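You operate a simulated robot arm through the tools that you are given. There is no shell and no other tool. Be economical: measure what you need, move in short steps, check, and stop when the job is done.

You are at the controls of a simulated two-armed robot. One attempt, no reset.

## Task
Move the white card's tube to the pocket that bears its name.
Fine: it sits in the wrong pocket, CHALK or MARL. First slide that pocket's slider to show the orange patch. Carry the tube level, label up, and slide it home. Push the other tube home where it is.

It is judged by the outcome, as a careful person would: the job done as asked, and still so three seconds after it is handed in. It fails if anything else is knocked over, pushed out of place, dropped, spilled or broken.

## Robot
Two 7-joint arms with two-finger grippers on one trunk, on a base that drives. Base frame: it is fixed to the floor where the robot stands at the start and does not move with it; the origin is under the middle of the robot, x ahead of it, y to its left, z up. Units: m, rad, N and s.
The left shoulder is at the start at [0.023, 0.217, 1.154], the right one opposite. With the tool pointing down near the work surface each hand reaches from about 0.1 to 0.7 m from the robot's upright axis, wherever it stands, measured 20 degrees to its own side. Places, roughly: meadow plate [0.8, -0.3, 1.1]; meadow pocket [0.9, -0.4, 1]; pond plate [0.5, -0.6, 0.9]. Payload 2.2 kg a hand.
Tool frame (each hand has its own): the origin (TCP) lies between the finger pads and is the grasp point; the fingertips stand 0.019 m ahead of it; z points along the fingers, y is the line along which they close. The gripper opens to 0.116 m. The gripper's body begins 0.07 m behind the TCP.
Orientation is that of the tool frame in the base frame, as [roll, pitch, yaw] about the fixed x, y, z axes, in that order (R = Rz(yaw) Ry(pitch) Rx(roll)). With the fingers straight down and closing along the base's y, the tool's x points along the base's -x, its y along +y and its z along -z.

## Interface
- The arms move only by the tool jog_arm. It takes "left_commands", "right_commands" or both (then of equal length, played together; a hand with none holds still); each is one flat list of numbers, 7 for each row, row after row: the turn, a rotation vector about the base's x, y, z in units of 8 degrees (1.0 is 8 degrees), then the shift along the base's x, y, z in units of 50 mm (1.0 is 50 mm), then the opening, from 0 (shut) to 1 (fully open). In form: [ax, ay, az, dx, dy, dz, grip, ax, ay, az, dx, dy, dz, grip, ...]. A call has 1 to 12 rows; each row shifts and turns the commanded pose from where the row before left it. A call with a number of a shift or a turn outside -1 to 1 is refused whole. Rows are played at 5 a second. More than 0.05 m and 0.15 rad between two rows, or a gripper value outside its range, and nothing of the call is played. Where a pose cannot be reached the arm comes as near as it can. A force on the tool above 90 N (or 10 N above the force at the start of the call, whichever is more), or a blocked arm, ends the call early, and 0.2 s more pass. Each finger halts on what it meets, pressing with about 43 N; the grip force reading is that of the motor and also rises with nothing between the fingers. The clock runs only during rows and for 0.2 s after the last one: add rows that do not move to give the fingers time. The reply holds the time, the measured pose of the TCP, the force on the tool along the base axes, the opening and the grip force, in the units named above and with some noise, with the torque about the TCP (base axes, N m) and any sound that the robot's microphone picked up, and new pictures: "show" is both (left out), scene, wrist or none (wrist: the cameras of the hands that moved).
- Cameras (640 x 400 px; columns grow to the right, rows downward): "scene" is now at [0.1299, -0.0215, 1.3826]; the picture's right is [-0.27, -0.96, 0.00], its down [0.01, -0.00, -1.00] and it looks along [0.96, -0.26, 0.01] (base axes); focal length 214 px, centre (320, 200). "left" rides on the left gripper at [0.069, 0.015, -0.097] in its tool frame; the picture's right is [-0.21, 0.98, 0.00], its down [-0.76, -0.17, -0.63] and it looks along [-0.62, -0.14, 0.78] (tool axes); focal length 251 px, centre (320, 200). "right" rides on the right gripper at [0.069, -0.015, -0.097] in its tool frame; the picture's right is [0.21, 0.98, 0.00], its down [-0.76, 0.17, -0.63] and it looks along [-0.62, 0.13, 0.77] (tool axes); focal length 251 px, centre (320, 200).
- raise_lower(by): slides the trunk up (or, below 0, down) by that many m; the arms and the scene camera ride with it, the base frame stays. It gives what a move gives, with no picture.
- steer(legs): drives the robot by 1 to 6 legs, each [ahead, left, turn to the left] in m, m and rad, along the robot's own axes; the way and the turn of a leg run together, so that a leg with both is an arc; at most 1.5 m and 3.142 rad a leg. The arms and the cameras ride along, it lands a little off, and it stops where it bumps. It gives what a move gives, and a new picture of the scene camera.
- pan_tilt(pan, tilt): turns the head with the scene camera to pan (to the left, within 1.396 rad either way) and tilt (down, from -0.506 to 1.204), counted from straight ahead of the robot. It gives what a move gives, and a new picture of the scene camera.
- locate(camera, pixels): there is no depth. For up to 12 entries [column, row, z] of the newest picture of that camera ("zoom" is the newest enlarged one), the place [x, y] in the base frame at which the ray of that pixel passes the height z, good to about 0.003 m. The clock stands still meanwhile.
- enlarge(camera, box): a new picture of the part [left, top, right, bottom] of that camera's present view, enlarged. The clock stands still meanwhile.
- sign_off(): hands the job in; it is judged then, once.

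Keep the steps short. Do not move on a guess: measure, check each grasp and each placing, and mend mistakes. In all there are 80 turns and 260 pictures (those below and enlarged ones count). Leave the grippers open and the arms clear of the work at the hand-in unless told otherwise, and finish with a single line.

The tools are called by a JSON object that holds its "api" and its "payload". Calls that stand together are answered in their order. jog_arm: Moves the arms, as the interface text tells. Its arguments: {"type":"object","properties":{"left_commands":{"type":"array","items":{"type":"number"}},"right_commands":{"type":"array","items":{"type":"number"}},"show":{"type":"string","enum":["both","scene","wrist","none"]}},"required":[]} The other tools are called the same way: raise_lower (by) slides the trunk up or down; steer (legs) drives the base; pan_tilt (pan, tilt) turns the head that bears the scene camera; locate (camera, pixels) gives the place at which the rays of pixels pass given heights; enlarge (camera, box) takes an enlarged picture of a part of a camera's view; sign_off () hands the job in.

At the start:

```text
time_s: 0.0
left_position: [0.4448, 0.1669, 1.4364]
left_orientation: [-3.139, 0.001, -3.14]
left_force: [0.1, -0.5, -0.7]
left_moment: [0.0, 0.01, 0.02]
left_width: 0.116
left_finger_force: 0.1
right_position: [0.4223, -0.2145, 1.3908]
right_orientation: [-3.141, -0.002, -3.139]
right_force: [0.5, -0.4, 0.9]
right_moment: [0.0, 0.03, 0.0]
right_width: 0.1158
right_finger_force: 0.0
trunk travel left (down, up): [-0.299, 0.191]
robot x, y, heading: [0.0006, -0.0019, 0.003]
head pan, tilt: [-0.269, -0.012]
```

scene: 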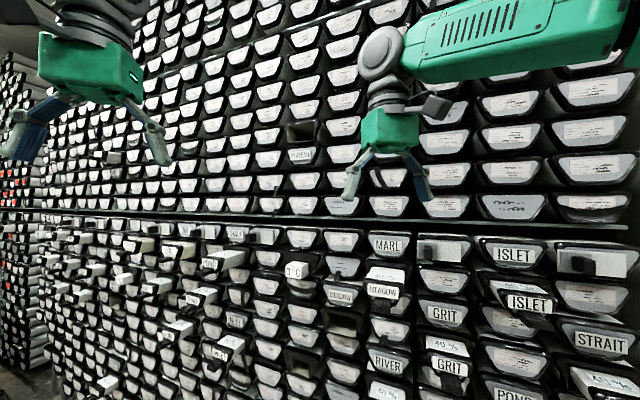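
right: 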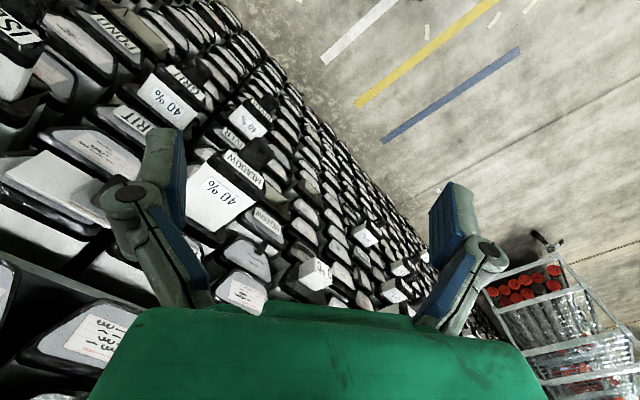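
left: 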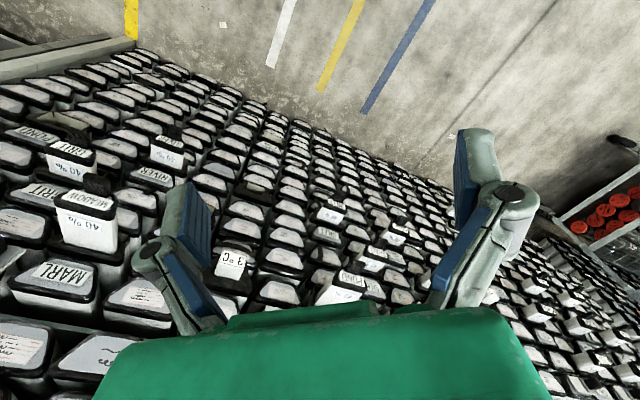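

I see a rack wall with many named pockets (MARL near (387,245), MEADOW near (383,290)). I'll enlarge the work area to read the names and find the white card.

{"api": "enlarge", "payload": {"camera": "scene", "box": [360, 220, 500, 307]}}

{"api": "enlarge", "payload": {"camera": "scene", "box": [480, 220, 640, 320]}}

{"api": "enlarge", "payload": {"camera": "scene", "box": [260, 220, 400, 307]}}

{"api": "enlarge", "payload": {"camera": "scene", "box": [480, 300, 640, 400]}}

{"api": "enlarge", "payload": {"camera": "scene", "box": [340, 300, 500, 400]}}

```text
4.57 times, centred on (430, 264) of scene
```

zoom: 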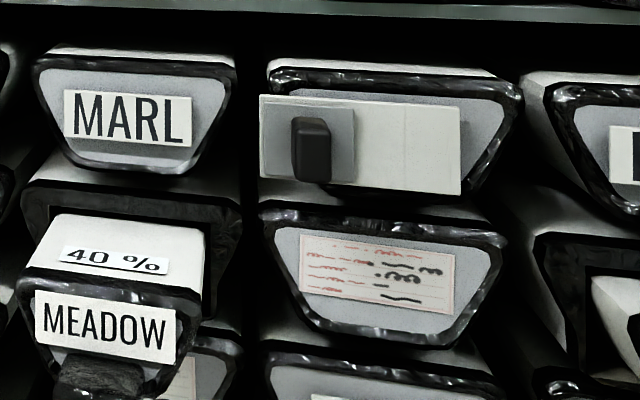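

```text
4.00 times, centred on (560, 270) of scene
```

zoom: 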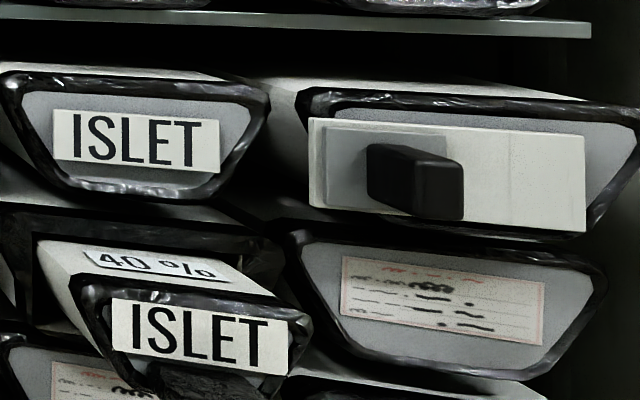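

```text
4.57 times, centred on (330, 264) of scene
```

zoom: 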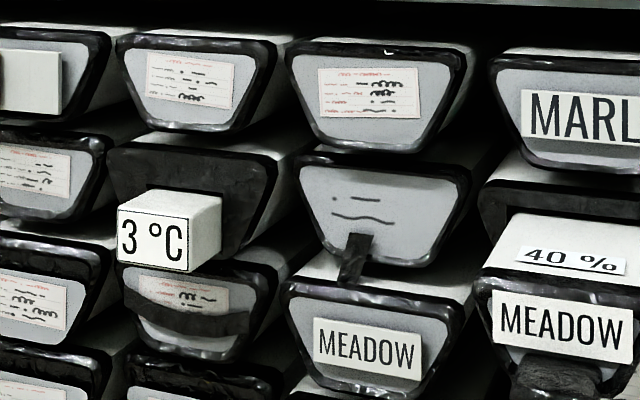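

```text
4.00 times, centred on (560, 350) of scene
```

zoom: 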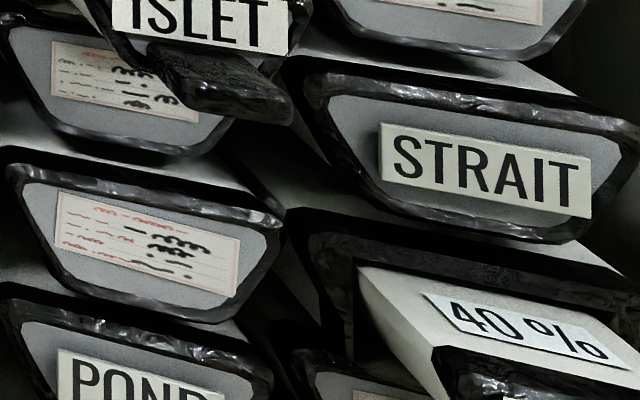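

```text
4.00 times, centred on (420, 350) of scene
```

zoom: 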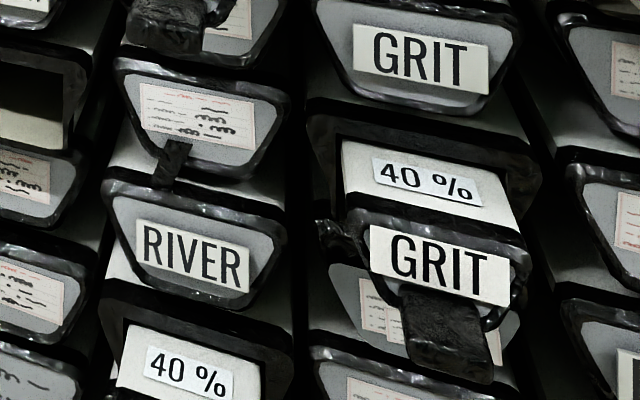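

The names sit on plates over pockets with drawn tubes. I haven't yet found the "white card" or CHALK; I'll look around with the head.

{"api": "pan_tilt", "payload": {"pan": -0.5, "tilt": 0.6}}

{"api": "pan_tilt", "payload": {"pan": -1.3, "tilt": 0.4}}

{"api": "pan_tilt", "payload": {"pan": 0.5, "tilt": 0.3}}

{"api": "pan_tilt", "payload": {"pan": 1.3, "tilt": 0.4}}

```text
time_s: 1.0
left_position: [0.4427, 0.1668, 1.4386]
left_orientation: [-3.141, 0.002, -3.141]
left_force: [0.3, 1.4, 0.1]
left_moment: [0.0, 0.01, 0.0]
left_width: 0.1162
left_finger_force: 0.0
right_position: [0.4204, -0.2152, 1.393]
right_orientation: [-3.141, 0.0, -3.138]
right_force: [-0.3, 0.0, 0.4]
right_moment: [-0.03, 0.01, -0.01]
right_width: 0.116
right_finger_force: 0.0
trunk travel left (down, up): [-0.299, 0.191]
robot x, y, heading: [0.0008, -0.0001, 0.002]
head pan, tilt: [-0.499, 0.6]
```

scene: 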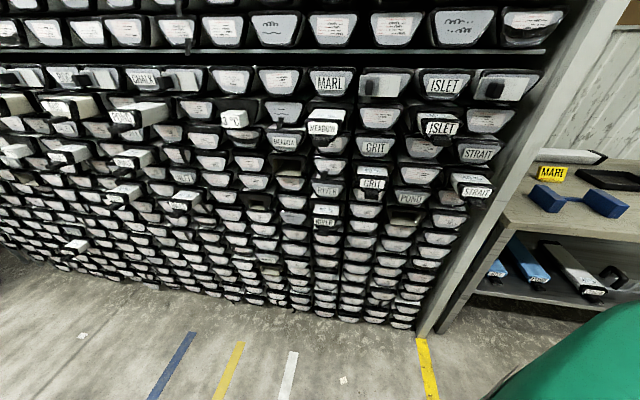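

```text
time_s: 2.1
left_position: [0.443, 0.1666, 1.4373]
left_orientation: [3.141, 0.002, 3.141]
left_force: [0.3, 0.2, 0.6]
left_moment: [-0.03, 0.04, 0.0]
left_width: 0.1162
left_finger_force: 0.0
right_position: [0.4199, -0.2151, 1.392]
right_orientation: [3.141, -0.001, -3.14]
right_force: [0.2, 0.5, 0.5]
right_moment: [0.0, -0.02, 0.02]
right_width: 0.1162
right_finger_force: 0.0
trunk travel left (down, up): [-0.299, 0.191]
robot x, y, heading: [0.0003, 0.0024, 0.001]
head pan, tilt: [-1.3, 0.4]
```

scene: 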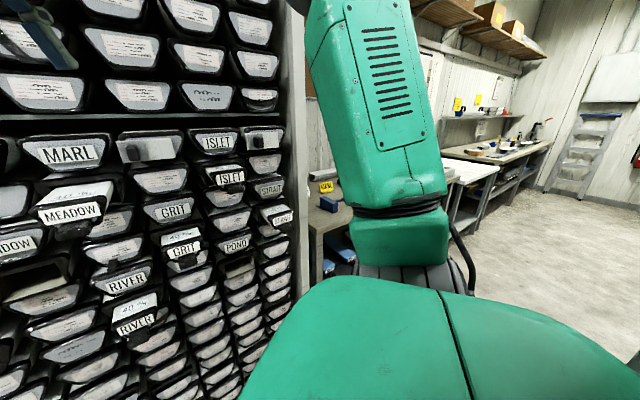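

```text
time_s: 3.9
left_position: [0.4423, 0.1673, 1.4384]
left_orientation: [-3.139, 0.0, -3.141]
left_force: [0.7, -0.5, 0.6]
left_moment: [0.01, -0.02, 0.01]
left_width: 0.1158
left_finger_force: 0.1
right_position: [0.4214, -0.2145, 1.3936]
right_orientation: [3.141, -0.001, -3.14]
right_force: [1.2, 1.5, 0.0]
right_moment: [-0.02, -0.02, 0.0]
right_width: 0.1158
right_finger_force: 0.0
trunk travel left (down, up): [-0.299, 0.191]
robot x, y, heading: [-0.0011, 0.0031, -0.001]
head pan, tilt: [0.499, 0.3]
```

scene: 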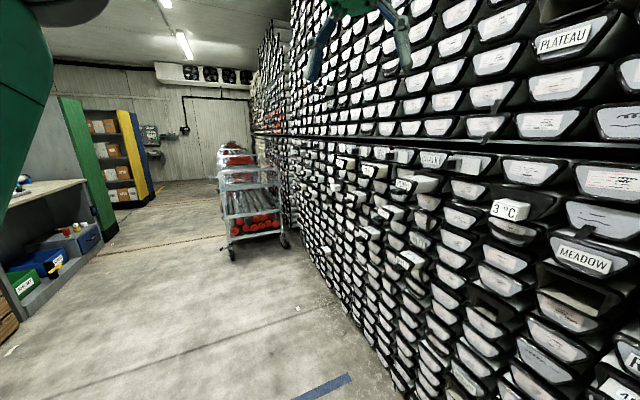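

```text
time_s: 5.1
left_position: [0.443, 0.1664, 1.437]
left_orientation: [-3.139, 0.0, 3.141]
left_force: [0.9, 0.7, 0.1]
left_moment: [0.02, -0.02, 0.01]
left_width: 0.1161
left_finger_force: 0.0
right_position: [0.4204, -0.2138, 1.3928]
right_orientation: [3.141, -0.001, -3.139]
right_force: [0.6, -0.4, 0.4]
right_moment: [-0.05, 0.0, 0.01]
right_width: 0.1163
right_finger_force: 0.1
trunk travel left (down, up): [-0.299, 0.191]
robot x, y, heading: [0.0054, 0.0022, -0.004]
head pan, tilt: [1.3, 0.4]
```

scene: 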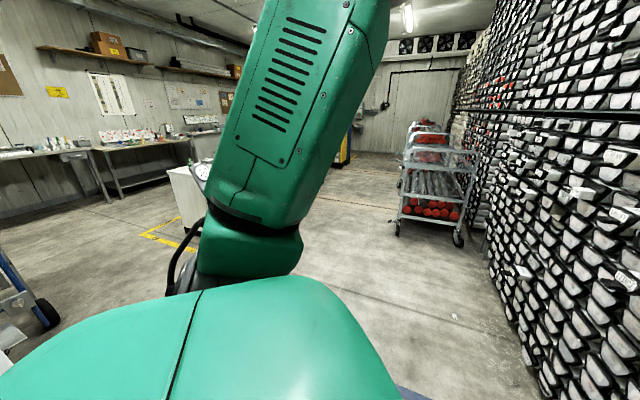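

On the bench to the right there is a yellow card "MARL"; the white card may be nearby. I'll look back there.

{"api": "pan_tilt", "payload": {"pan": -0.75, "tilt": 0.45}}

{"api": "enlarge", "payload": {"camera": "scene", "box": [400, 110, 640, 260]}}

{"api": "enlarge", "payload": {"camera": "scene", "box": [160, 80, 420, 242]}}

```text
time_s: 7.0
left_position: [0.4421, 0.166, 1.4376]
left_orientation: [3.142, 0.0, 3.141]
left_force: [1.4, -0.8, 0.4]
left_moment: [0.0, -0.01, 0.0]
left_width: 0.1159
left_finger_force: 0.0
right_position: [0.4201, -0.2135, 1.3945]
right_orientation: [-3.14, 0.001, -3.14]
right_force: [-0.6, -0.6, 0.3]
right_moment: [0.03, 0.01, 0.02]
right_width: 0.1158
right_finger_force: 0.1
trunk travel left (down, up): [-0.299, 0.191]
robot x, y, heading: [-0.0006, -0.0009, -0.004]
head pan, tilt: [-0.75, 0.45]
```

scene: 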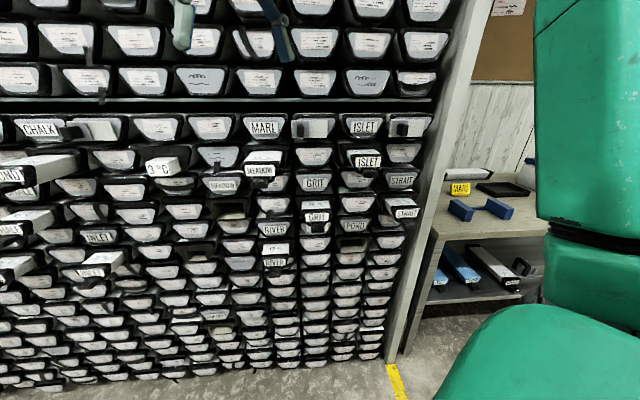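

```text
2.67 times, centred on (520, 185) of scene
```

zoom: 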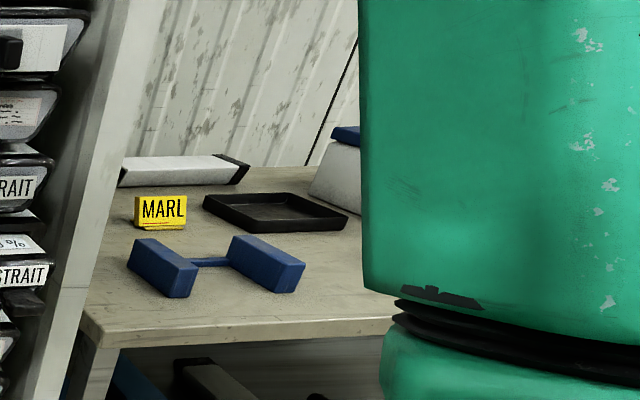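

```text
2.46 times, centred on (290, 161) of scene
```

zoom: 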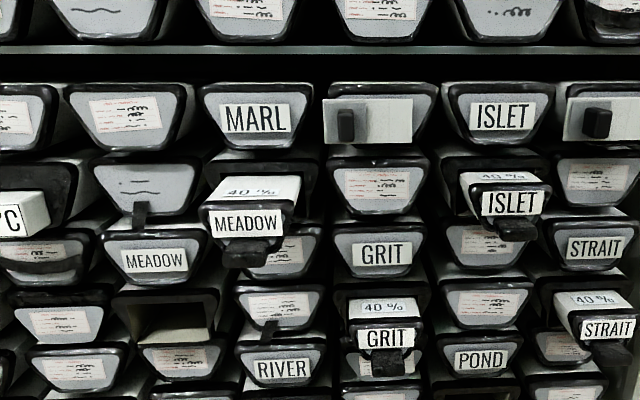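

MEADOW's tube sits in the MARL pocket; I need the CHALK side and the white card. Enlarging the left area, then the far right bench.

{"api": "enlarge", "payload": {"camera": "scene", "box": [0, 100, 200, 225]}}

{"api": "pan_tilt", "payload": {"pan": -1.39, "tilt": 0.1}}

{"api": "enlarge", "payload": {"camera": "scene", "box": [380, 60, 640, 222]}}

{"api": "enlarge", "payload": {"camera": "scene", "box": [200, 200, 360, 300]}}

```text
3.20 times, centred on (100, 162) of scene
```

zoom: 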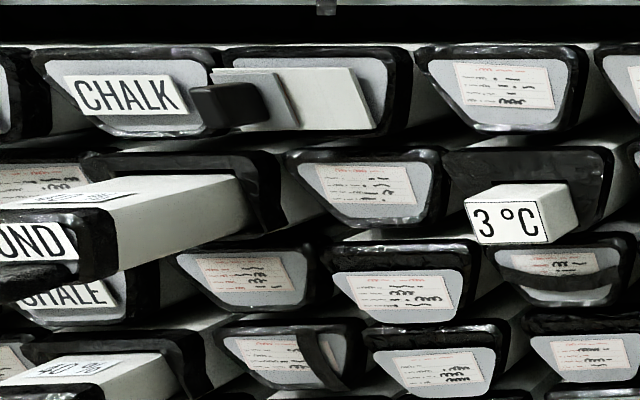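

```text
time_s: 8.1
left_position: [0.4437, 0.1666, 1.4372]
left_orientation: [-3.139, 0.0, -3.141]
left_force: [-0.2, 0.6, 0.2]
left_moment: [0.0, 0.0, -0.01]
left_width: 0.1163
left_finger_force: 0.1
right_position: [0.4197, -0.2147, 1.3918]
right_orientation: [-3.141, -0.001, -3.141]
right_force: [0.1, -0.9, 0.4]
right_moment: [-0.03, 0.02, 0.0]
right_width: 0.1159
right_finger_force: 0.1
trunk travel left (down, up): [-0.299, 0.191]
robot x, y, heading: [0.002, -0.0013, 0.002]
head pan, tilt: [-1.389, 0.099]
```

scene: 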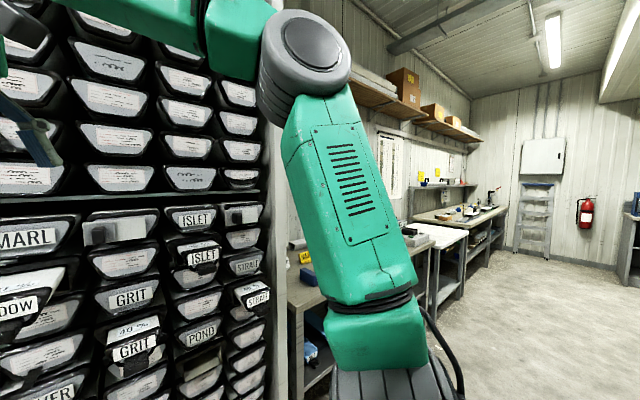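

```text
2.46 times, centred on (510, 141) of scene
```

zoom: 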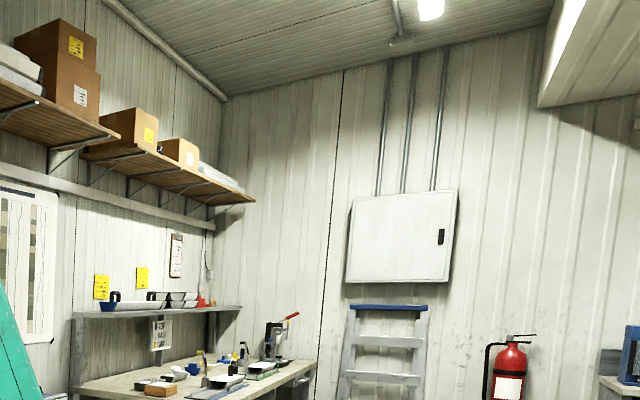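

```text
4.00 times, centred on (280, 250) of scene
```

zoom: 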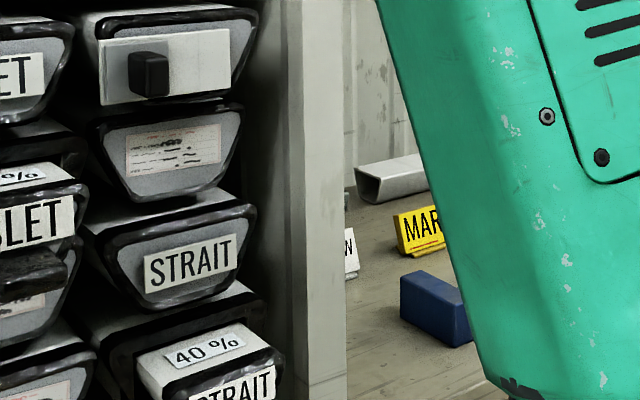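

The half-hidden white card ends in "W" (so likely MEADOW; POND's tube in CHALK is then "the other"). I'll turn to face the rack squarely (about -0.72 rad) and look again to confirm.

{"api": "steer", "payload": {"legs": [[0, 0, -0.72]]}}

{"api": "pan_tilt", "payload": {"pan": -0.3, "tilt": 0.35}}

{"api": "enlarge", "payload": {"camera": "scene", "box": [400, 120, 640, 270]}}

{"api": "pan_tilt", "payload": {"pan": 0.2, "tilt": 0.35}}

```text
time_s: 10.4
left_position: [0.4443, -0.1594, 1.4362]
left_orientation: [-3.139, 0.001, 2.434]
left_force: [0.3, 0.5, 0.2]
left_moment: [-0.01, 0.0, 0.01]
left_width: 0.1161
left_finger_force: 0.1
right_position: [0.1808, -0.4348, 1.3926]
right_orientation: [-3.141, -0.001, 2.431]
right_force: [0.4, 0.6, -0.5]
right_moment: [-0.06, -0.01, 0.02]
right_width: 0.1162
right_finger_force: 0.1
trunk travel left (down, up): [-0.299, 0.191]
robot x, y, heading: [-0.0037, 0.0002, -0.71]
head pan, tilt: [-1.389, 0.099]
```

scene: 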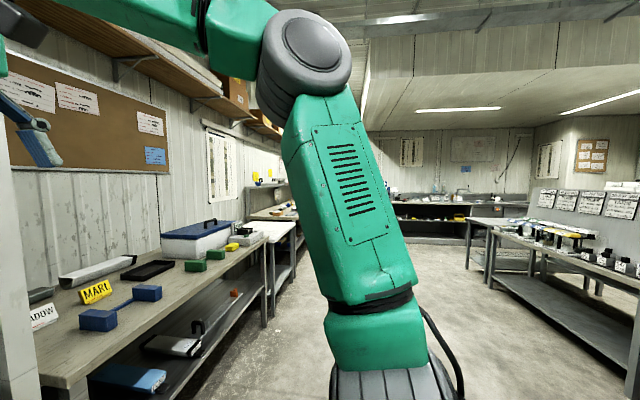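

```text
time_s: 11.7
left_position: [0.441, -0.1614, 1.4391]
left_orientation: [3.14, 0.002, 2.434]
left_force: [1.1, -0.2, -0.4]
left_moment: [-0.01, 0.03, 0.03]
left_width: 0.1159
left_finger_force: 0.1
right_position: [0.175, -0.4358, 1.3948]
right_orientation: [3.138, 0.0, 2.433]
right_force: [0.8, -1.0, -0.4]
right_moment: [0.0, 0.0, -0.01]
right_width: 0.1157
right_finger_force: 0.1
trunk travel left (down, up): [-0.299, 0.191]
robot x, y, heading: [0.0037, 0.0028, -0.71]
head pan, tilt: [-0.3, 0.351]
```

scene: 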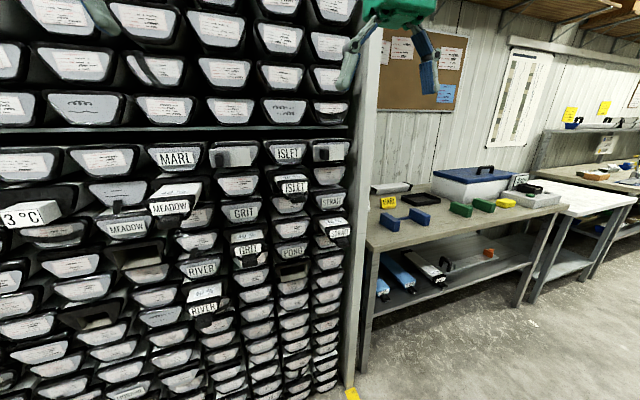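

```text
2.67 times, centred on (520, 195) of scene
```

zoom: 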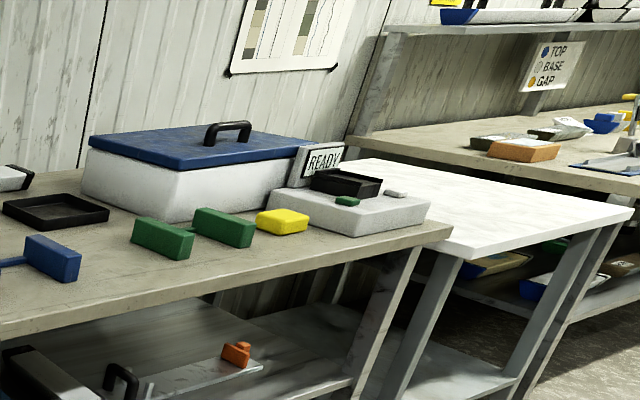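

```text
time_s: 12.6
left_position: [0.4413, -0.161, 1.4397]
left_orientation: [3.141, 0.004, 2.433]
left_force: [0.9, -0.2, 0.9]
left_moment: [0.01, -0.02, 0.0]
left_width: 0.116
left_finger_force: 0.0
right_position: [0.1753, -0.4362, 1.3934]
right_orientation: [3.139, 0.002, 2.434]
right_force: [0.0, -0.1, -1.4]
right_moment: [-0.03, -0.01, -0.01]
right_width: 0.1158
right_finger_force: 0.0
trunk travel left (down, up): [-0.299, 0.191]
robot x, y, heading: [0.0022, 0.0003, -0.71]
head pan, tilt: [0.201, 0.351]
```

scene: 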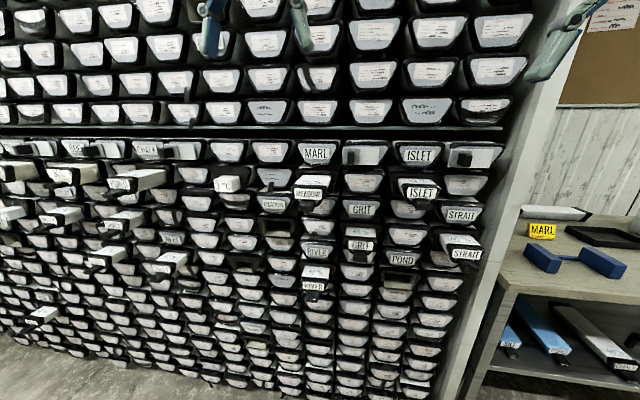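

The white card reads "...ADOW" → MEADOW. Now enlarge MARL/MEADOW and CHALK from here.

{"api": "enlarge", "payload": {"camera": "scene", "box": [250, 130, 410, 230]}}

{"api": "enlarge", "payload": {"camera": "scene", "box": [50, 125, 210, 225]}}

{"api": "enlarge", "payload": {"camera": "scene", "box": [220, 190, 380, 290]}}

{"api": "locate", "payload": {"camera": "scene", "pixels": [[300, 154, 1.1], [503, 139, 1.2], [5, 135, 1.2], [317, 154, 1.12], [420, 155, 1.12], [151, 150, 1.12]]}}

```text
4.00 times, centred on (330, 180) of scene
```

zoom: 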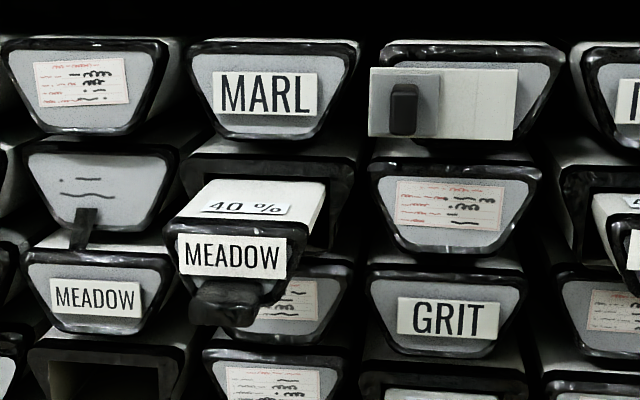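

```text
4.00 times, centred on (130, 175) of scene
```

zoom: 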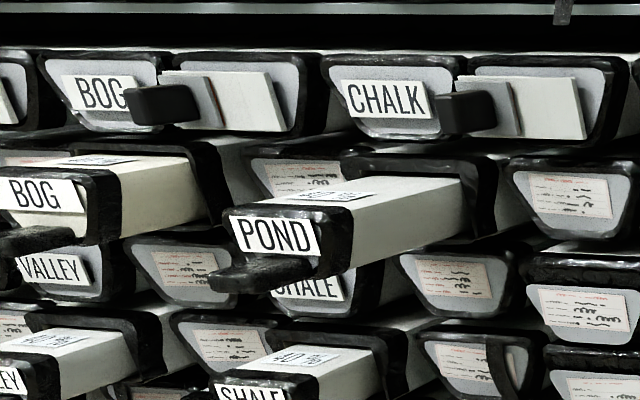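

```text
4.00 times, centred on (300, 240) of scene
```

zoom: 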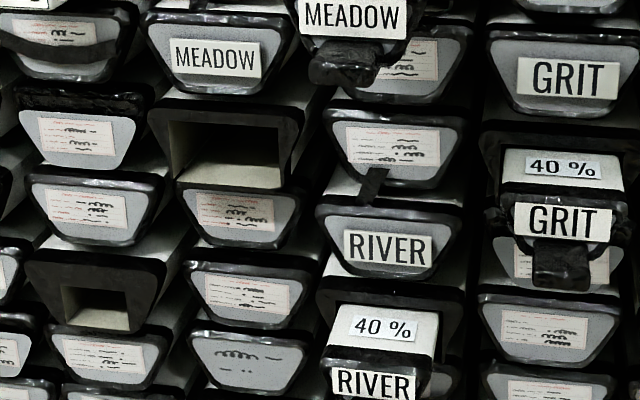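

```text
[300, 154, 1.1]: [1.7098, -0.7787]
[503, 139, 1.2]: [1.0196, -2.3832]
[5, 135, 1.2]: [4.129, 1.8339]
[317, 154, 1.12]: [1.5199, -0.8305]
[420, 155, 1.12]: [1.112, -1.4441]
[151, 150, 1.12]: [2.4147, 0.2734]
```

Confirmed: MEADOW tube is in the MARL pocket (centre); POND tube is in CHALK; MARL's slider is right of its plate (every named plate has a slider to its right). MEADOW's pocket below its plate is open. I'll drive 0.3 m left and trim the heading so the work lies ahead.

{"api": "steer", "payload": {"legs": [[0, 0.3, 0]]}}

{"api": "pan_tilt", "payload": {"pan": 0.0, "tilt": 0.45}}

{"api": "enlarge", "payload": {"camera": "scene", "box": [220, 80, 440, 217]}}

```text
time_s: 14.6
left_position: [0.6162, 0.0433, 1.4384]
left_orientation: [3.127, 0.001, 2.428]
left_force: [-0.7, -0.5, -0.4]
left_moment: [0.03, -0.06, -0.01]
left_width: 0.1161
left_finger_force: 0.1
right_position: [0.3499, -0.2305, 1.3912]
right_orientation: [3.126, 0.003, 2.429]
right_force: [0.5, -0.4, -0.2]
right_moment: [0.04, -0.04, -0.01]
right_width: 0.1161
right_finger_force: 0.0
trunk travel left (down, up): [-0.299, 0.191]
robot x, y, heading: [0.1873, 0.2167, -0.713]
head pan, tilt: [0.201, 0.351]
```

scene: 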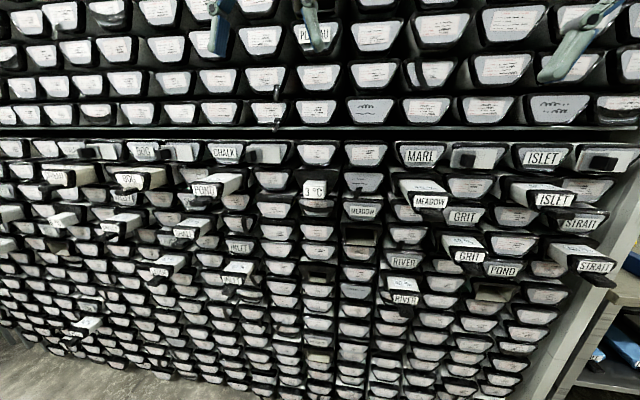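

```text
time_s: 15.3
left_position: [0.6292, 0.0617, 1.4369]
left_orientation: [-3.141, 0.004, 2.43]
left_force: [0.4, 1.2, 0.4]
left_moment: [-0.09, 0.06, -0.05]
left_width: 0.1158
left_finger_force: 0.0
right_position: [0.3633, -0.2132, 1.3937]
right_orientation: [-3.141, 0.004, 2.431]
right_force: [0.1, 1.1, -0.6]
right_moment: [-0.04, 0.05, -0.01]
right_width: 0.1161
right_finger_force: 0.1
trunk travel left (down, up): [-0.299, 0.191]
robot x, y, heading: [0.1876, 0.2167, -0.708]
head pan, tilt: [0.0, 0.45]
```

scene: 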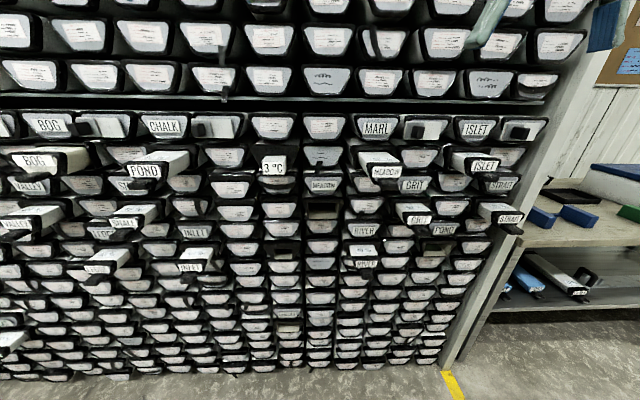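

```text
2.91 times, centred on (330, 148) of scene
```

zoom: 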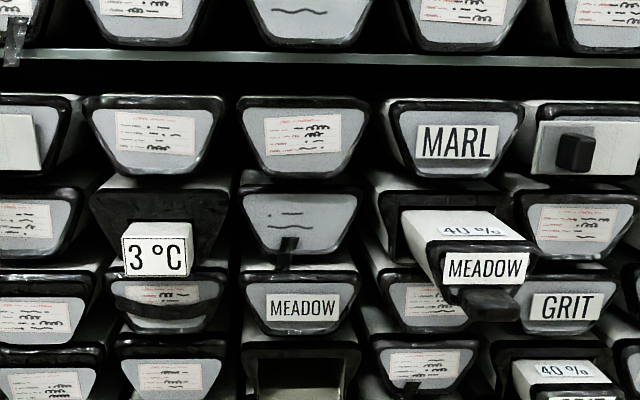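

Now triangulate: note rays to key points here, then raise the trunk 0.15 m and repeat.

{"api": "locate", "payload": {"camera": "zoom", "pixels": [[456, 142, 1.1], [303, 306, 1.0], [485, 268, 1.0], [576, 152, 1.1], [444, 290, 1.0], [522, 291, 1.0], [566, 306, 1.0], [248, 349, 1.0], [360, 345, 0.95], [302, 115, 1.1], [155, 117, 1.1], [592, 357, 0.95]]}}

{"api": "raise_lower", "payload": {"by": 0.15}}

{"api": "enlarge", "payload": {"camera": "scene", "box": [220, 120, 440, 257]}}

```text
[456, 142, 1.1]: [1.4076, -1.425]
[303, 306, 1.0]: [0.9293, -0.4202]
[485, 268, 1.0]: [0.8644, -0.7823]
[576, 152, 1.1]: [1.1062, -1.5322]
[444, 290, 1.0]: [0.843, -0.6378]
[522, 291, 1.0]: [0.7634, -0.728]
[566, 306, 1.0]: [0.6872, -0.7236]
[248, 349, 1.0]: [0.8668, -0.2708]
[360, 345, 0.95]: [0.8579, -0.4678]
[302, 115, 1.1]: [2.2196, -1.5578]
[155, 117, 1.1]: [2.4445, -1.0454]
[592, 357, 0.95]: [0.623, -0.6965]
```

```text
time_s: 17.1
left_position: [0.6414, 0.0761, 1.5865]
left_orientation: [-3.131, 0.005, 2.429]
left_force: [0.8, 1.0, 0.2]
left_moment: [-0.13, 0.12, 0.0]
left_width: 0.1159
left_finger_force: 0.0
right_position: [0.3762, -0.1988, 1.5476]
right_orientation: [-3.134, 0.004, 2.431]
right_force: [1.0, 1.6, -0.2]
right_moment: [-0.14, 0.05, -0.02]
right_width: 0.1161
right_finger_force: 0.1
trunk travel left (down, up): [-0.449, 0.041]
robot x, y, heading: [0.1892, 0.22, -0.711]
head pan, tilt: [0.0, 0.45]
```

```text
2.91 times, centred on (330, 188) of scene
```

zoom: 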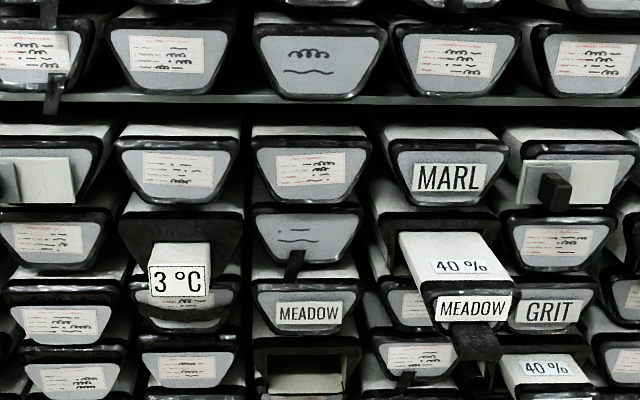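

Repeat the same points from the raised view.

{"api": "locate", "payload": {"camera": "zoom", "pixels": [[448, 178, 1.1], [309, 313, 1.0], [473, 308, 1.0], [556, 192, 1.1], [435, 320, 1.0], [512, 320, 1.0], [550, 312, 1.0], [308, 168, 1.1], [180, 168, 1.1], [546, 368, 0.95], [309, 313, 1.05], [473, 308, 1.05]]}}

{"api": "enlarge", "payload": {"camera": "scene", "box": [340, 160, 420, 210]}}

```text
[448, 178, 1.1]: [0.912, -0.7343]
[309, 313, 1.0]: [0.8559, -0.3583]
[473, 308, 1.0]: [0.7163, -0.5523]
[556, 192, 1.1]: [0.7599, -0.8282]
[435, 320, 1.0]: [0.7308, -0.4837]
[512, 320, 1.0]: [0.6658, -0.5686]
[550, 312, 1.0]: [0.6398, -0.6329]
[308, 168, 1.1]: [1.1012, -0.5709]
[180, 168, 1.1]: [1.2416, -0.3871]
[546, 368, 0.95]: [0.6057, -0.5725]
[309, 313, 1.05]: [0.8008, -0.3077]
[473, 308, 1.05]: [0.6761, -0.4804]
```

```text
8.00 times, centred on (380, 185) of scene
```

zoom: 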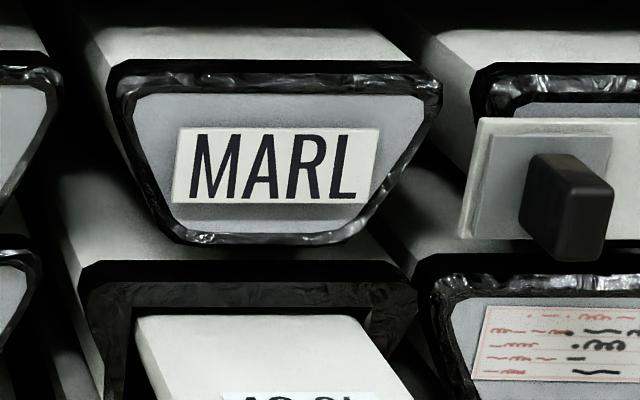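

I'll take wide-z rays from a fresh enlargement here, then lower and take the same ones, to fix the camera position and points properly.

{"api": "enlarge", "payload": {"camera": "scene", "box": [280, 140, 440, 240]}}

{"api": "enlarge", "payload": {"camera": "scene", "box": [360, 200, 420, 260]}}

{"api": "enlarge", "payload": {"camera": "scene", "box": [280, 140, 440, 240]}}

```text
4.00 times, centred on (360, 190) of scene
```

zoom: 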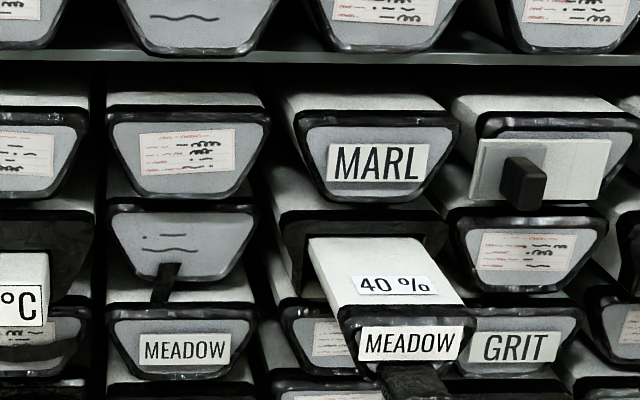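

```text
6.67 times, centred on (390, 230) of scene
```

zoom: 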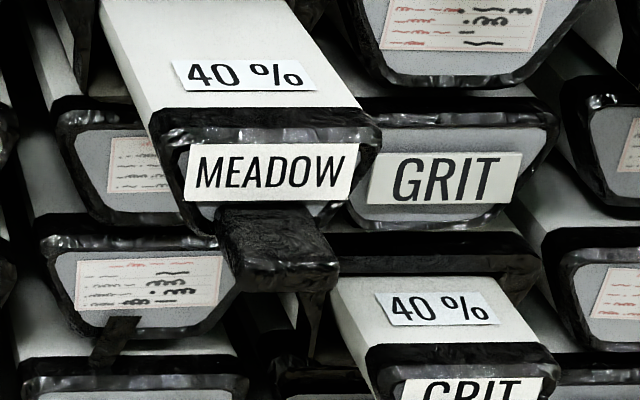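

```text
4.00 times, centred on (360, 190) of scene
```

zoom: 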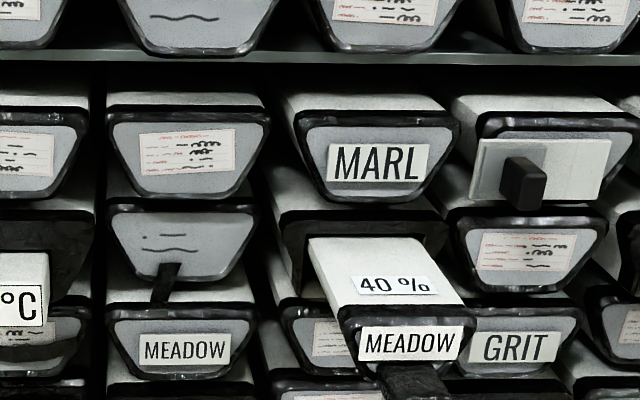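

{"api": "locate", "payload": {"camera": "zoom", "pixels": [[185, 349, 1.2], [185, 349, 0.9], [378, 163, 1.2], [378, 163, 0.9], [411, 343, 1.2], [411, 343, 0.9], [525, 185, 1.2], [525, 185, 0.9], [514, 347, 1.2], [514, 347, 0.9], [187, 152, 1.2], [187, 152, 0.9]]}}

{"api": "raise_lower", "payload": {"by": -0.15}}

{"api": "enlarge", "payload": {"camera": "scene", "box": [280, 100, 440, 200]}}

```text
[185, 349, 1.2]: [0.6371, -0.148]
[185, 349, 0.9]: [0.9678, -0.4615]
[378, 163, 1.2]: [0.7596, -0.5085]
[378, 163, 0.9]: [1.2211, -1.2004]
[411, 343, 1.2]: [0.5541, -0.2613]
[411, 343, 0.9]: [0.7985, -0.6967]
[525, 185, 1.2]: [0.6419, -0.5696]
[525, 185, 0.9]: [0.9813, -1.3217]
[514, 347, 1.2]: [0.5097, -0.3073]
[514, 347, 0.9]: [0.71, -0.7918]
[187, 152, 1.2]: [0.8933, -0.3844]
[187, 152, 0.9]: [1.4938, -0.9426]
```

```text
time_s: 18.9
left_position: [0.6482, 0.0851, 1.4359]
left_orientation: [-3.123, 0.006, 2.431]
left_force: [0.9, 1.8, 1.3]
left_moment: [-0.14, 0.12, 0.02]
left_width: 0.1159
left_finger_force: 0.1
right_position: [0.3817, -0.1911, 1.3985]
right_orientation: [-3.125, 0.006, 2.432]
right_force: [-0.3, 0.3, -0.7]
right_moment: [-0.11, 0.1, 0.09]
right_width: 0.1159
right_finger_force: 0.0
trunk travel left (down, up): [-0.299, 0.191]
robot x, y, heading: [0.1909, 0.2231, -0.709]
head pan, tilt: [0.0, 0.45]
```

```text
4.00 times, centred on (360, 150) of scene
```

zoom: 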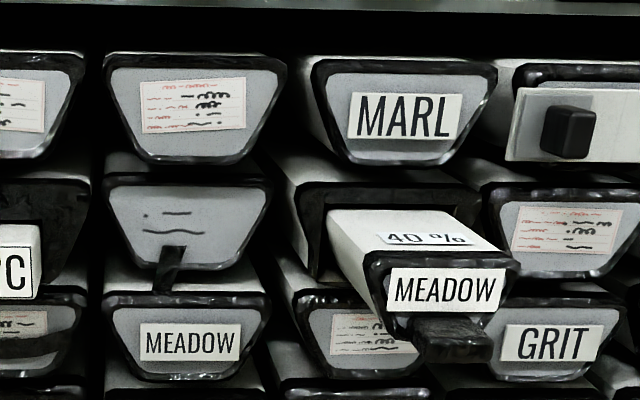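

{"api": "locate", "payload": {"camera": "zoom", "pixels": [[190, 342, 1.2], [190, 342, 0.9], [405, 116, 1.2], [405, 116, 0.9], [445, 290, 1.2], [445, 290, 0.9], [569, 131, 1.2], [569, 131, 0.9], [552, 344, 1.2], [552, 344, 0.9], [193, 104, 1.2], [193, 104, 0.9]]}}

```text
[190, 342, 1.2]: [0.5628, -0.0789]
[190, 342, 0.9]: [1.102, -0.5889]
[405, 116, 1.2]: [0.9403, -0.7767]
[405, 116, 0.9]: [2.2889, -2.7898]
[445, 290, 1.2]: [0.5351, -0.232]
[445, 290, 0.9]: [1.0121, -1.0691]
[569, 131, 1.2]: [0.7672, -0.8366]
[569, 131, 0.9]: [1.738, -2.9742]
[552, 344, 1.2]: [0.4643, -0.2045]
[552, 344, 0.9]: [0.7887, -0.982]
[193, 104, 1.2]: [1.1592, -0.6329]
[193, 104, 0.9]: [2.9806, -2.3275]
```

Triangulated: MEADOW plate (0.755,-0.260,1.093), MARL plate (0.666,-0.368,1.261), tube label (0.573,-0.295,1.177), knob (0.576,-0.423,1.258). Row pitch 0.084, column pitch 0.14. I need the rack's angle more precisely, using row-2 plates far left and far right.

{"api": "enlarge", "payload": {"camera": "scene", "box": [400, 100, 560, 200]}}

{"api": "enlarge", "payload": {"camera": "scene", "box": [80, 110, 240, 210]}}

```text
4.00 times, centred on (480, 150) of scene
```

zoom: 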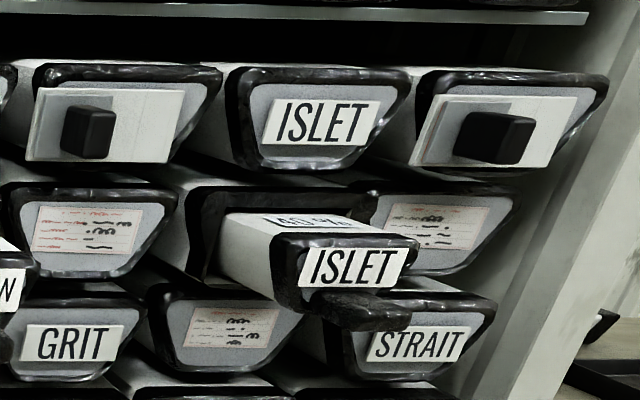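

```text
4.00 times, centred on (160, 160) of scene
```

zoom: 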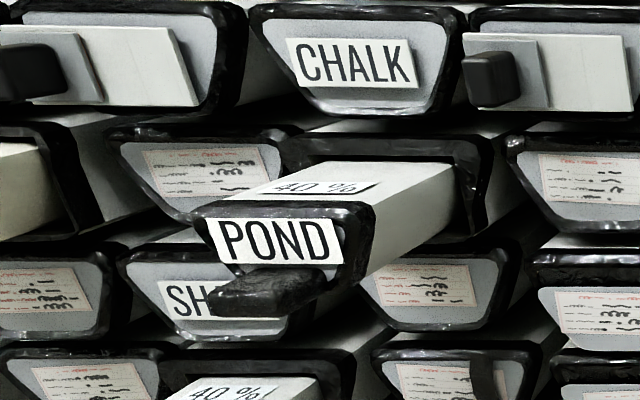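

{"api": "locate", "payload": {"camera": "scene", "pixels": [[458, 181.75, 1.095], [185.75, 180.5, 1.095], [416.75, 185.75, 1.093], [504.25, 186, 1.093], [327.5, 185.5, 1.093]]}}

{"api": "locate", "payload": {"camera": "zoom", "pixels": [[423, 282, 1.095], [199, 170, 1.178], [592, 178, 1.178], [276, 241, 1.177]]}}

```text
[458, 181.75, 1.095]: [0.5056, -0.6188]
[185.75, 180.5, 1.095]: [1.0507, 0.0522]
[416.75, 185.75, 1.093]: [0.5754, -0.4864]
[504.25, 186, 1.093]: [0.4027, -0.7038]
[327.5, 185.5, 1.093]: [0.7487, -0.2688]
```

```text
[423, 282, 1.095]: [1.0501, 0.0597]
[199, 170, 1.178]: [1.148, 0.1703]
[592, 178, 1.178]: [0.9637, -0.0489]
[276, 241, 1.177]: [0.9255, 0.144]
```

Rack normal heading ≈ -0.68 rad. I'll trim the base by +0.029 rad, then pitch the right hand forward 90° in place (fingers toward the rack, closing sideways).

{"api": "steer", "payload": {"legs": [[0, 0, 0.029]]}}

{"api": "jog_arm", "payload": {"right_commands": [-0.59, -0.729, 0, 0, 0, 0, 1, -0.59, -0.729, 0, 0, 0, 0, 1, -0.59, -0.729, 0, 0, 0, 0, 1, -0.59, -0.729, 0, 0, 0, 0, 1, -0.59, -0.729, 0, 0, 0, 0, 1, -0.59, -0.729, 0, 0, 0, 0, 1, -0.59, -0.729, 0, 0, 0, 0, 1, -0.59, -0.729, 0, 0, 0, 0, 1, -0.59, -0.729, 0, 0, 0, 0, 1, -0.59, -0.729, 0, 0, 0, 0, 1, -0.59, -0.729, 0, 0, 0, 0, 0.6, -0.59, -0.729, 0, 0, 0, 0, 0.6], "show": "both"}}

```text
time_s: 19.6
left_position: [0.6355, 0.0774, 1.4393]
left_orientation: [-3.14, 0.002, 2.457]
left_force: [0.5, 0.6, 0.4]
left_moment: [-0.07, 0.06, 0.03]
left_width: 0.1162
left_finger_force: 0.0
right_position: [0.3775, -0.2053, 1.3952]
right_orientation: [-3.14, 0.004, 2.462]
right_force: [0.3, 1.4, -0.1]
right_moment: [-0.04, 0.02, -0.02]
right_width: 0.116
right_finger_force: 0.1
trunk travel left (down, up): [-0.299, 0.191]
robot x, y, heading: [0.1928, 0.2185, -0.678]
head pan, tilt: [0.0, 0.45]
```

scene: 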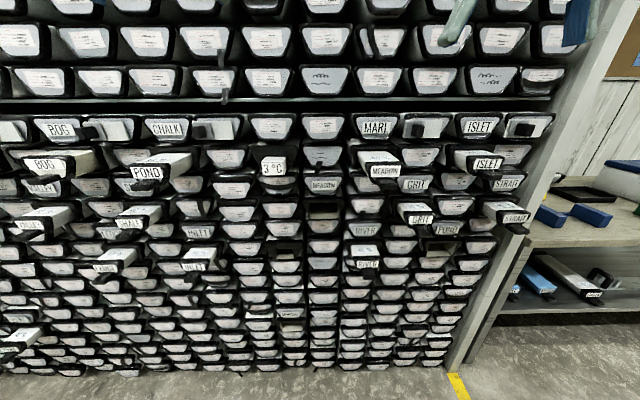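

```text
time_s: 22.2
left_position: [0.6222, 0.0684, 1.4407]
left_orientation: [3.133, 0.005, 2.457]
left_force: [-0.1, -0.3, -0.5]
left_moment: [0.04, -0.02, -0.01]
left_width: 0.1158
left_finger_force: 0.1
right_position: [0.3663, -0.2124, 1.3925]
right_orientation: [1.254, 1.551, 0.571]
right_force: [-0.6, -0.5, 0.1]
right_moment: [-0.01, -0.03, 0.08]
right_width: 0.0697
right_finger_force: 0.0
trunk travel left (down, up): [-0.299, 0.191]
robot x, y, heading: [0.1853, 0.2192, -0.684]
head pan, tilt: [0.0, 0.45]
```

scene: 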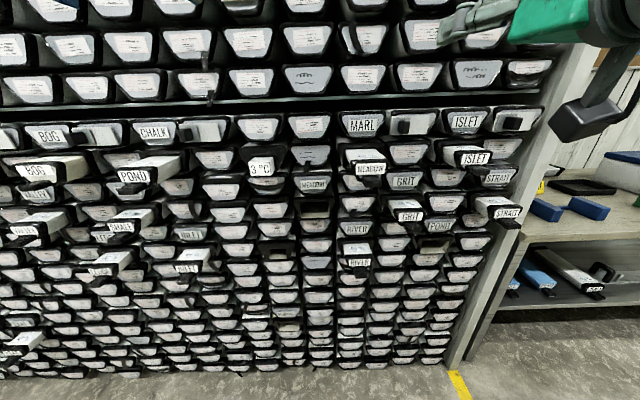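
right: 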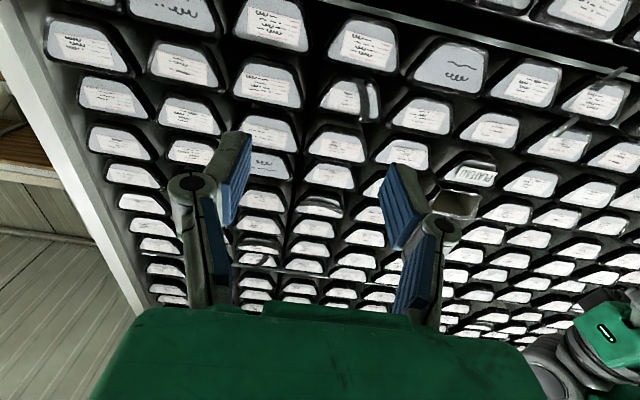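

The right hand points at the rack (z-axis yaw ≈ -0.68). Now approach in front of the MARL slider knob (408,127 in scene), stopping ~7 cm short.

{"api": "jog_arm", "payload": {"right_commands": [0, 0, 0, 0.542, -0.603, -0.536, 0.6, 0, 0, 0, 0.542, -0.603, -0.536, 0.6, 0, 0, 0, 0.542, -0.603, -0.536, 0.6, 0, 0, 0, 0.542, -0.603, -0.536, 0.6, 0, 0, 0, 0.542, -0.603, -0.536, 0.6, 0, 0, 0, 0, 0, 0, 0.6], "show": "both"}}

{"api": "enlarge", "payload": {"camera": "scene", "box": [320, 80, 480, 180]}}

```text
time_s: 23.6
left_position: [0.6354, 0.0863, 1.4382]
left_orientation: [-3.131, 0.006, 2.454]
left_force: [-0.1, 0.4, 0.3]
left_moment: [-0.05, -0.06, -0.02]
left_width: 0.1157
left_finger_force: 0.1
right_position: [0.512, -0.3413, 1.2601]
right_orientation: [-0.562, 1.563, -1.251]
right_force: [1.1, 1.5, -0.1]
right_moment: [0.0, 0.02, -0.1]
right_width: 0.0694
right_finger_force: 0.0
trunk travel left (down, up): [-0.299, 0.191]
robot x, y, heading: [0.1911, 0.2242, -0.682]
head pan, tilt: [0.0, 0.45]
```

scene: 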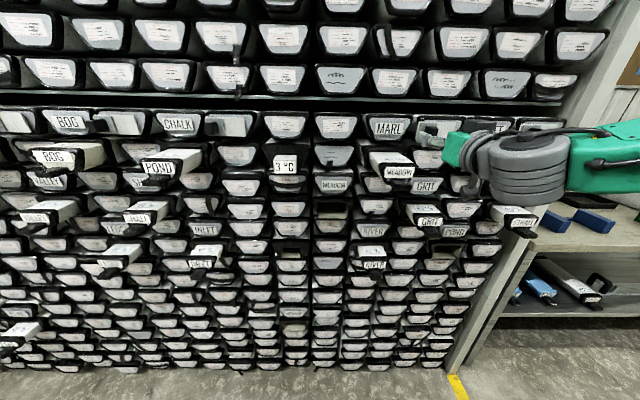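
right: 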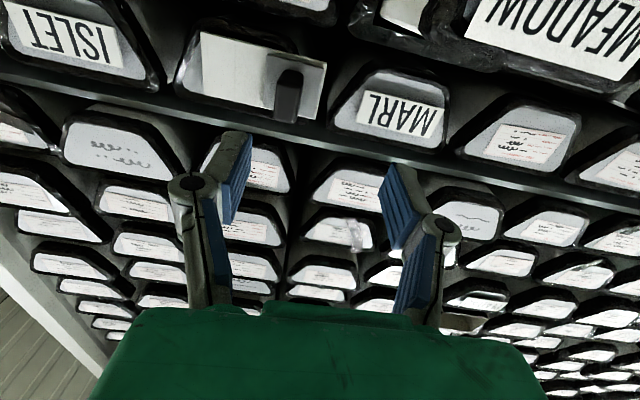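

```text
4.00 times, centred on (400, 130) of scene
```

zoom: 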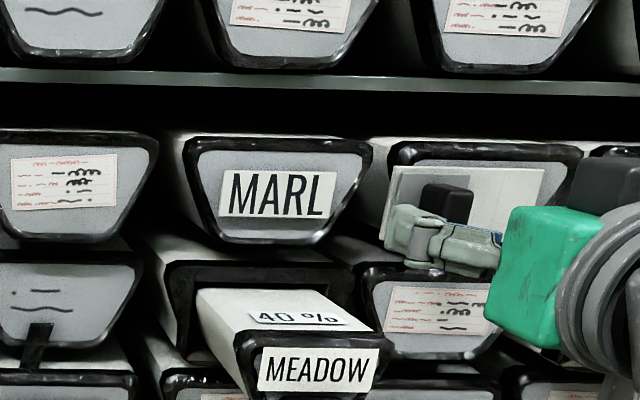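

The hand is in front of the knob; lateral error still ~2 cm and the robot appears to sway slightly sideways. Let me hold still to see whether the sway settles.

{"api": "jog_arm", "payload": {"right_commands": [0, 0, 0, 0, 0, 0, 0.6, 0, 0, 0, 0, 0, 0, 0.6, 0, 0, 0, 0, 0, 0, 0.6, 0, 0, 0, 0, 0, 0, 0.6, 0, 0, 0, 0, 0, 0, 0.6], "show": "none"}}

{"api": "jog_arm", "payload": {"right_commands": [0, 0, 0, 0, 0, 0, 0.6, 0, 0, 0, 0, 0, 0, 0.6, 0, 0, 0, 0, 0, 0, 0.6], "show": "wrist"}}

```text
time_s: 25.0
left_position: [0.6449, 0.1057, 1.4374]
left_orientation: [-3.114, 0.008, 2.459]
left_force: [1.4, 1.5, 1.1]
left_moment: [-0.13, 0.09, -0.02]
left_width: 0.1158
left_finger_force: 0.0
right_position: [0.5214, -0.3269, 1.2678]
right_orientation: [-1.188, 1.547, -1.874]
right_force: [1.0, 1.5, 0.9]
right_moment: [0.05, 0.1, -0.14]
right_width: 0.0697
right_finger_force: 0.1
trunk travel left (down, up): [-0.299, 0.191]
robot x, y, heading: [0.1878, 0.2162, -0.679]
head pan, tilt: [0.0, 0.45]
stopped in row 5 (right hand): the arm was blocked; the commanded pose is now the measured one
```

```text
time_s: 25.8
left_position: [0.6214, 0.0772, 1.4405]
left_orientation: [-3.139, 0.006, 2.46]
left_force: [-1.4, -0.8, -0.5]
left_moment: [0.05, -0.05, -0.01]
left_width: 0.1161
left_finger_force: 0.0
right_position: [0.4999, -0.3536, 1.2614]
right_orientation: [0.565, 1.564, -0.123]
right_force: [-0.7, -1.1, 0.3]
right_moment: [0.05, 0.06, 0.09]
right_width: 0.07
right_finger_force: 0.0
trunk travel left (down, up): [-0.299, 0.191]
robot x, y, heading: [0.1804, 0.2085, -0.675]
head pan, tilt: [0.0, 0.45]
```

right: 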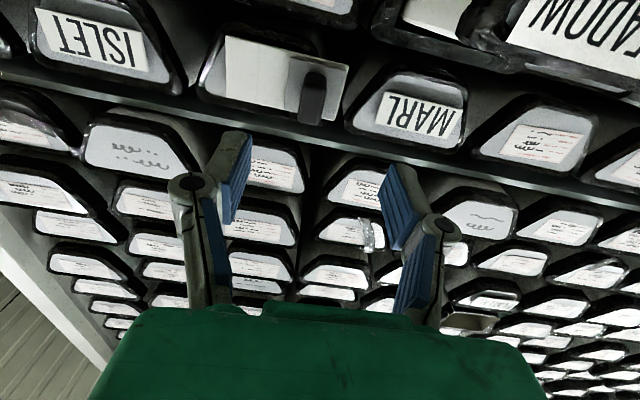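

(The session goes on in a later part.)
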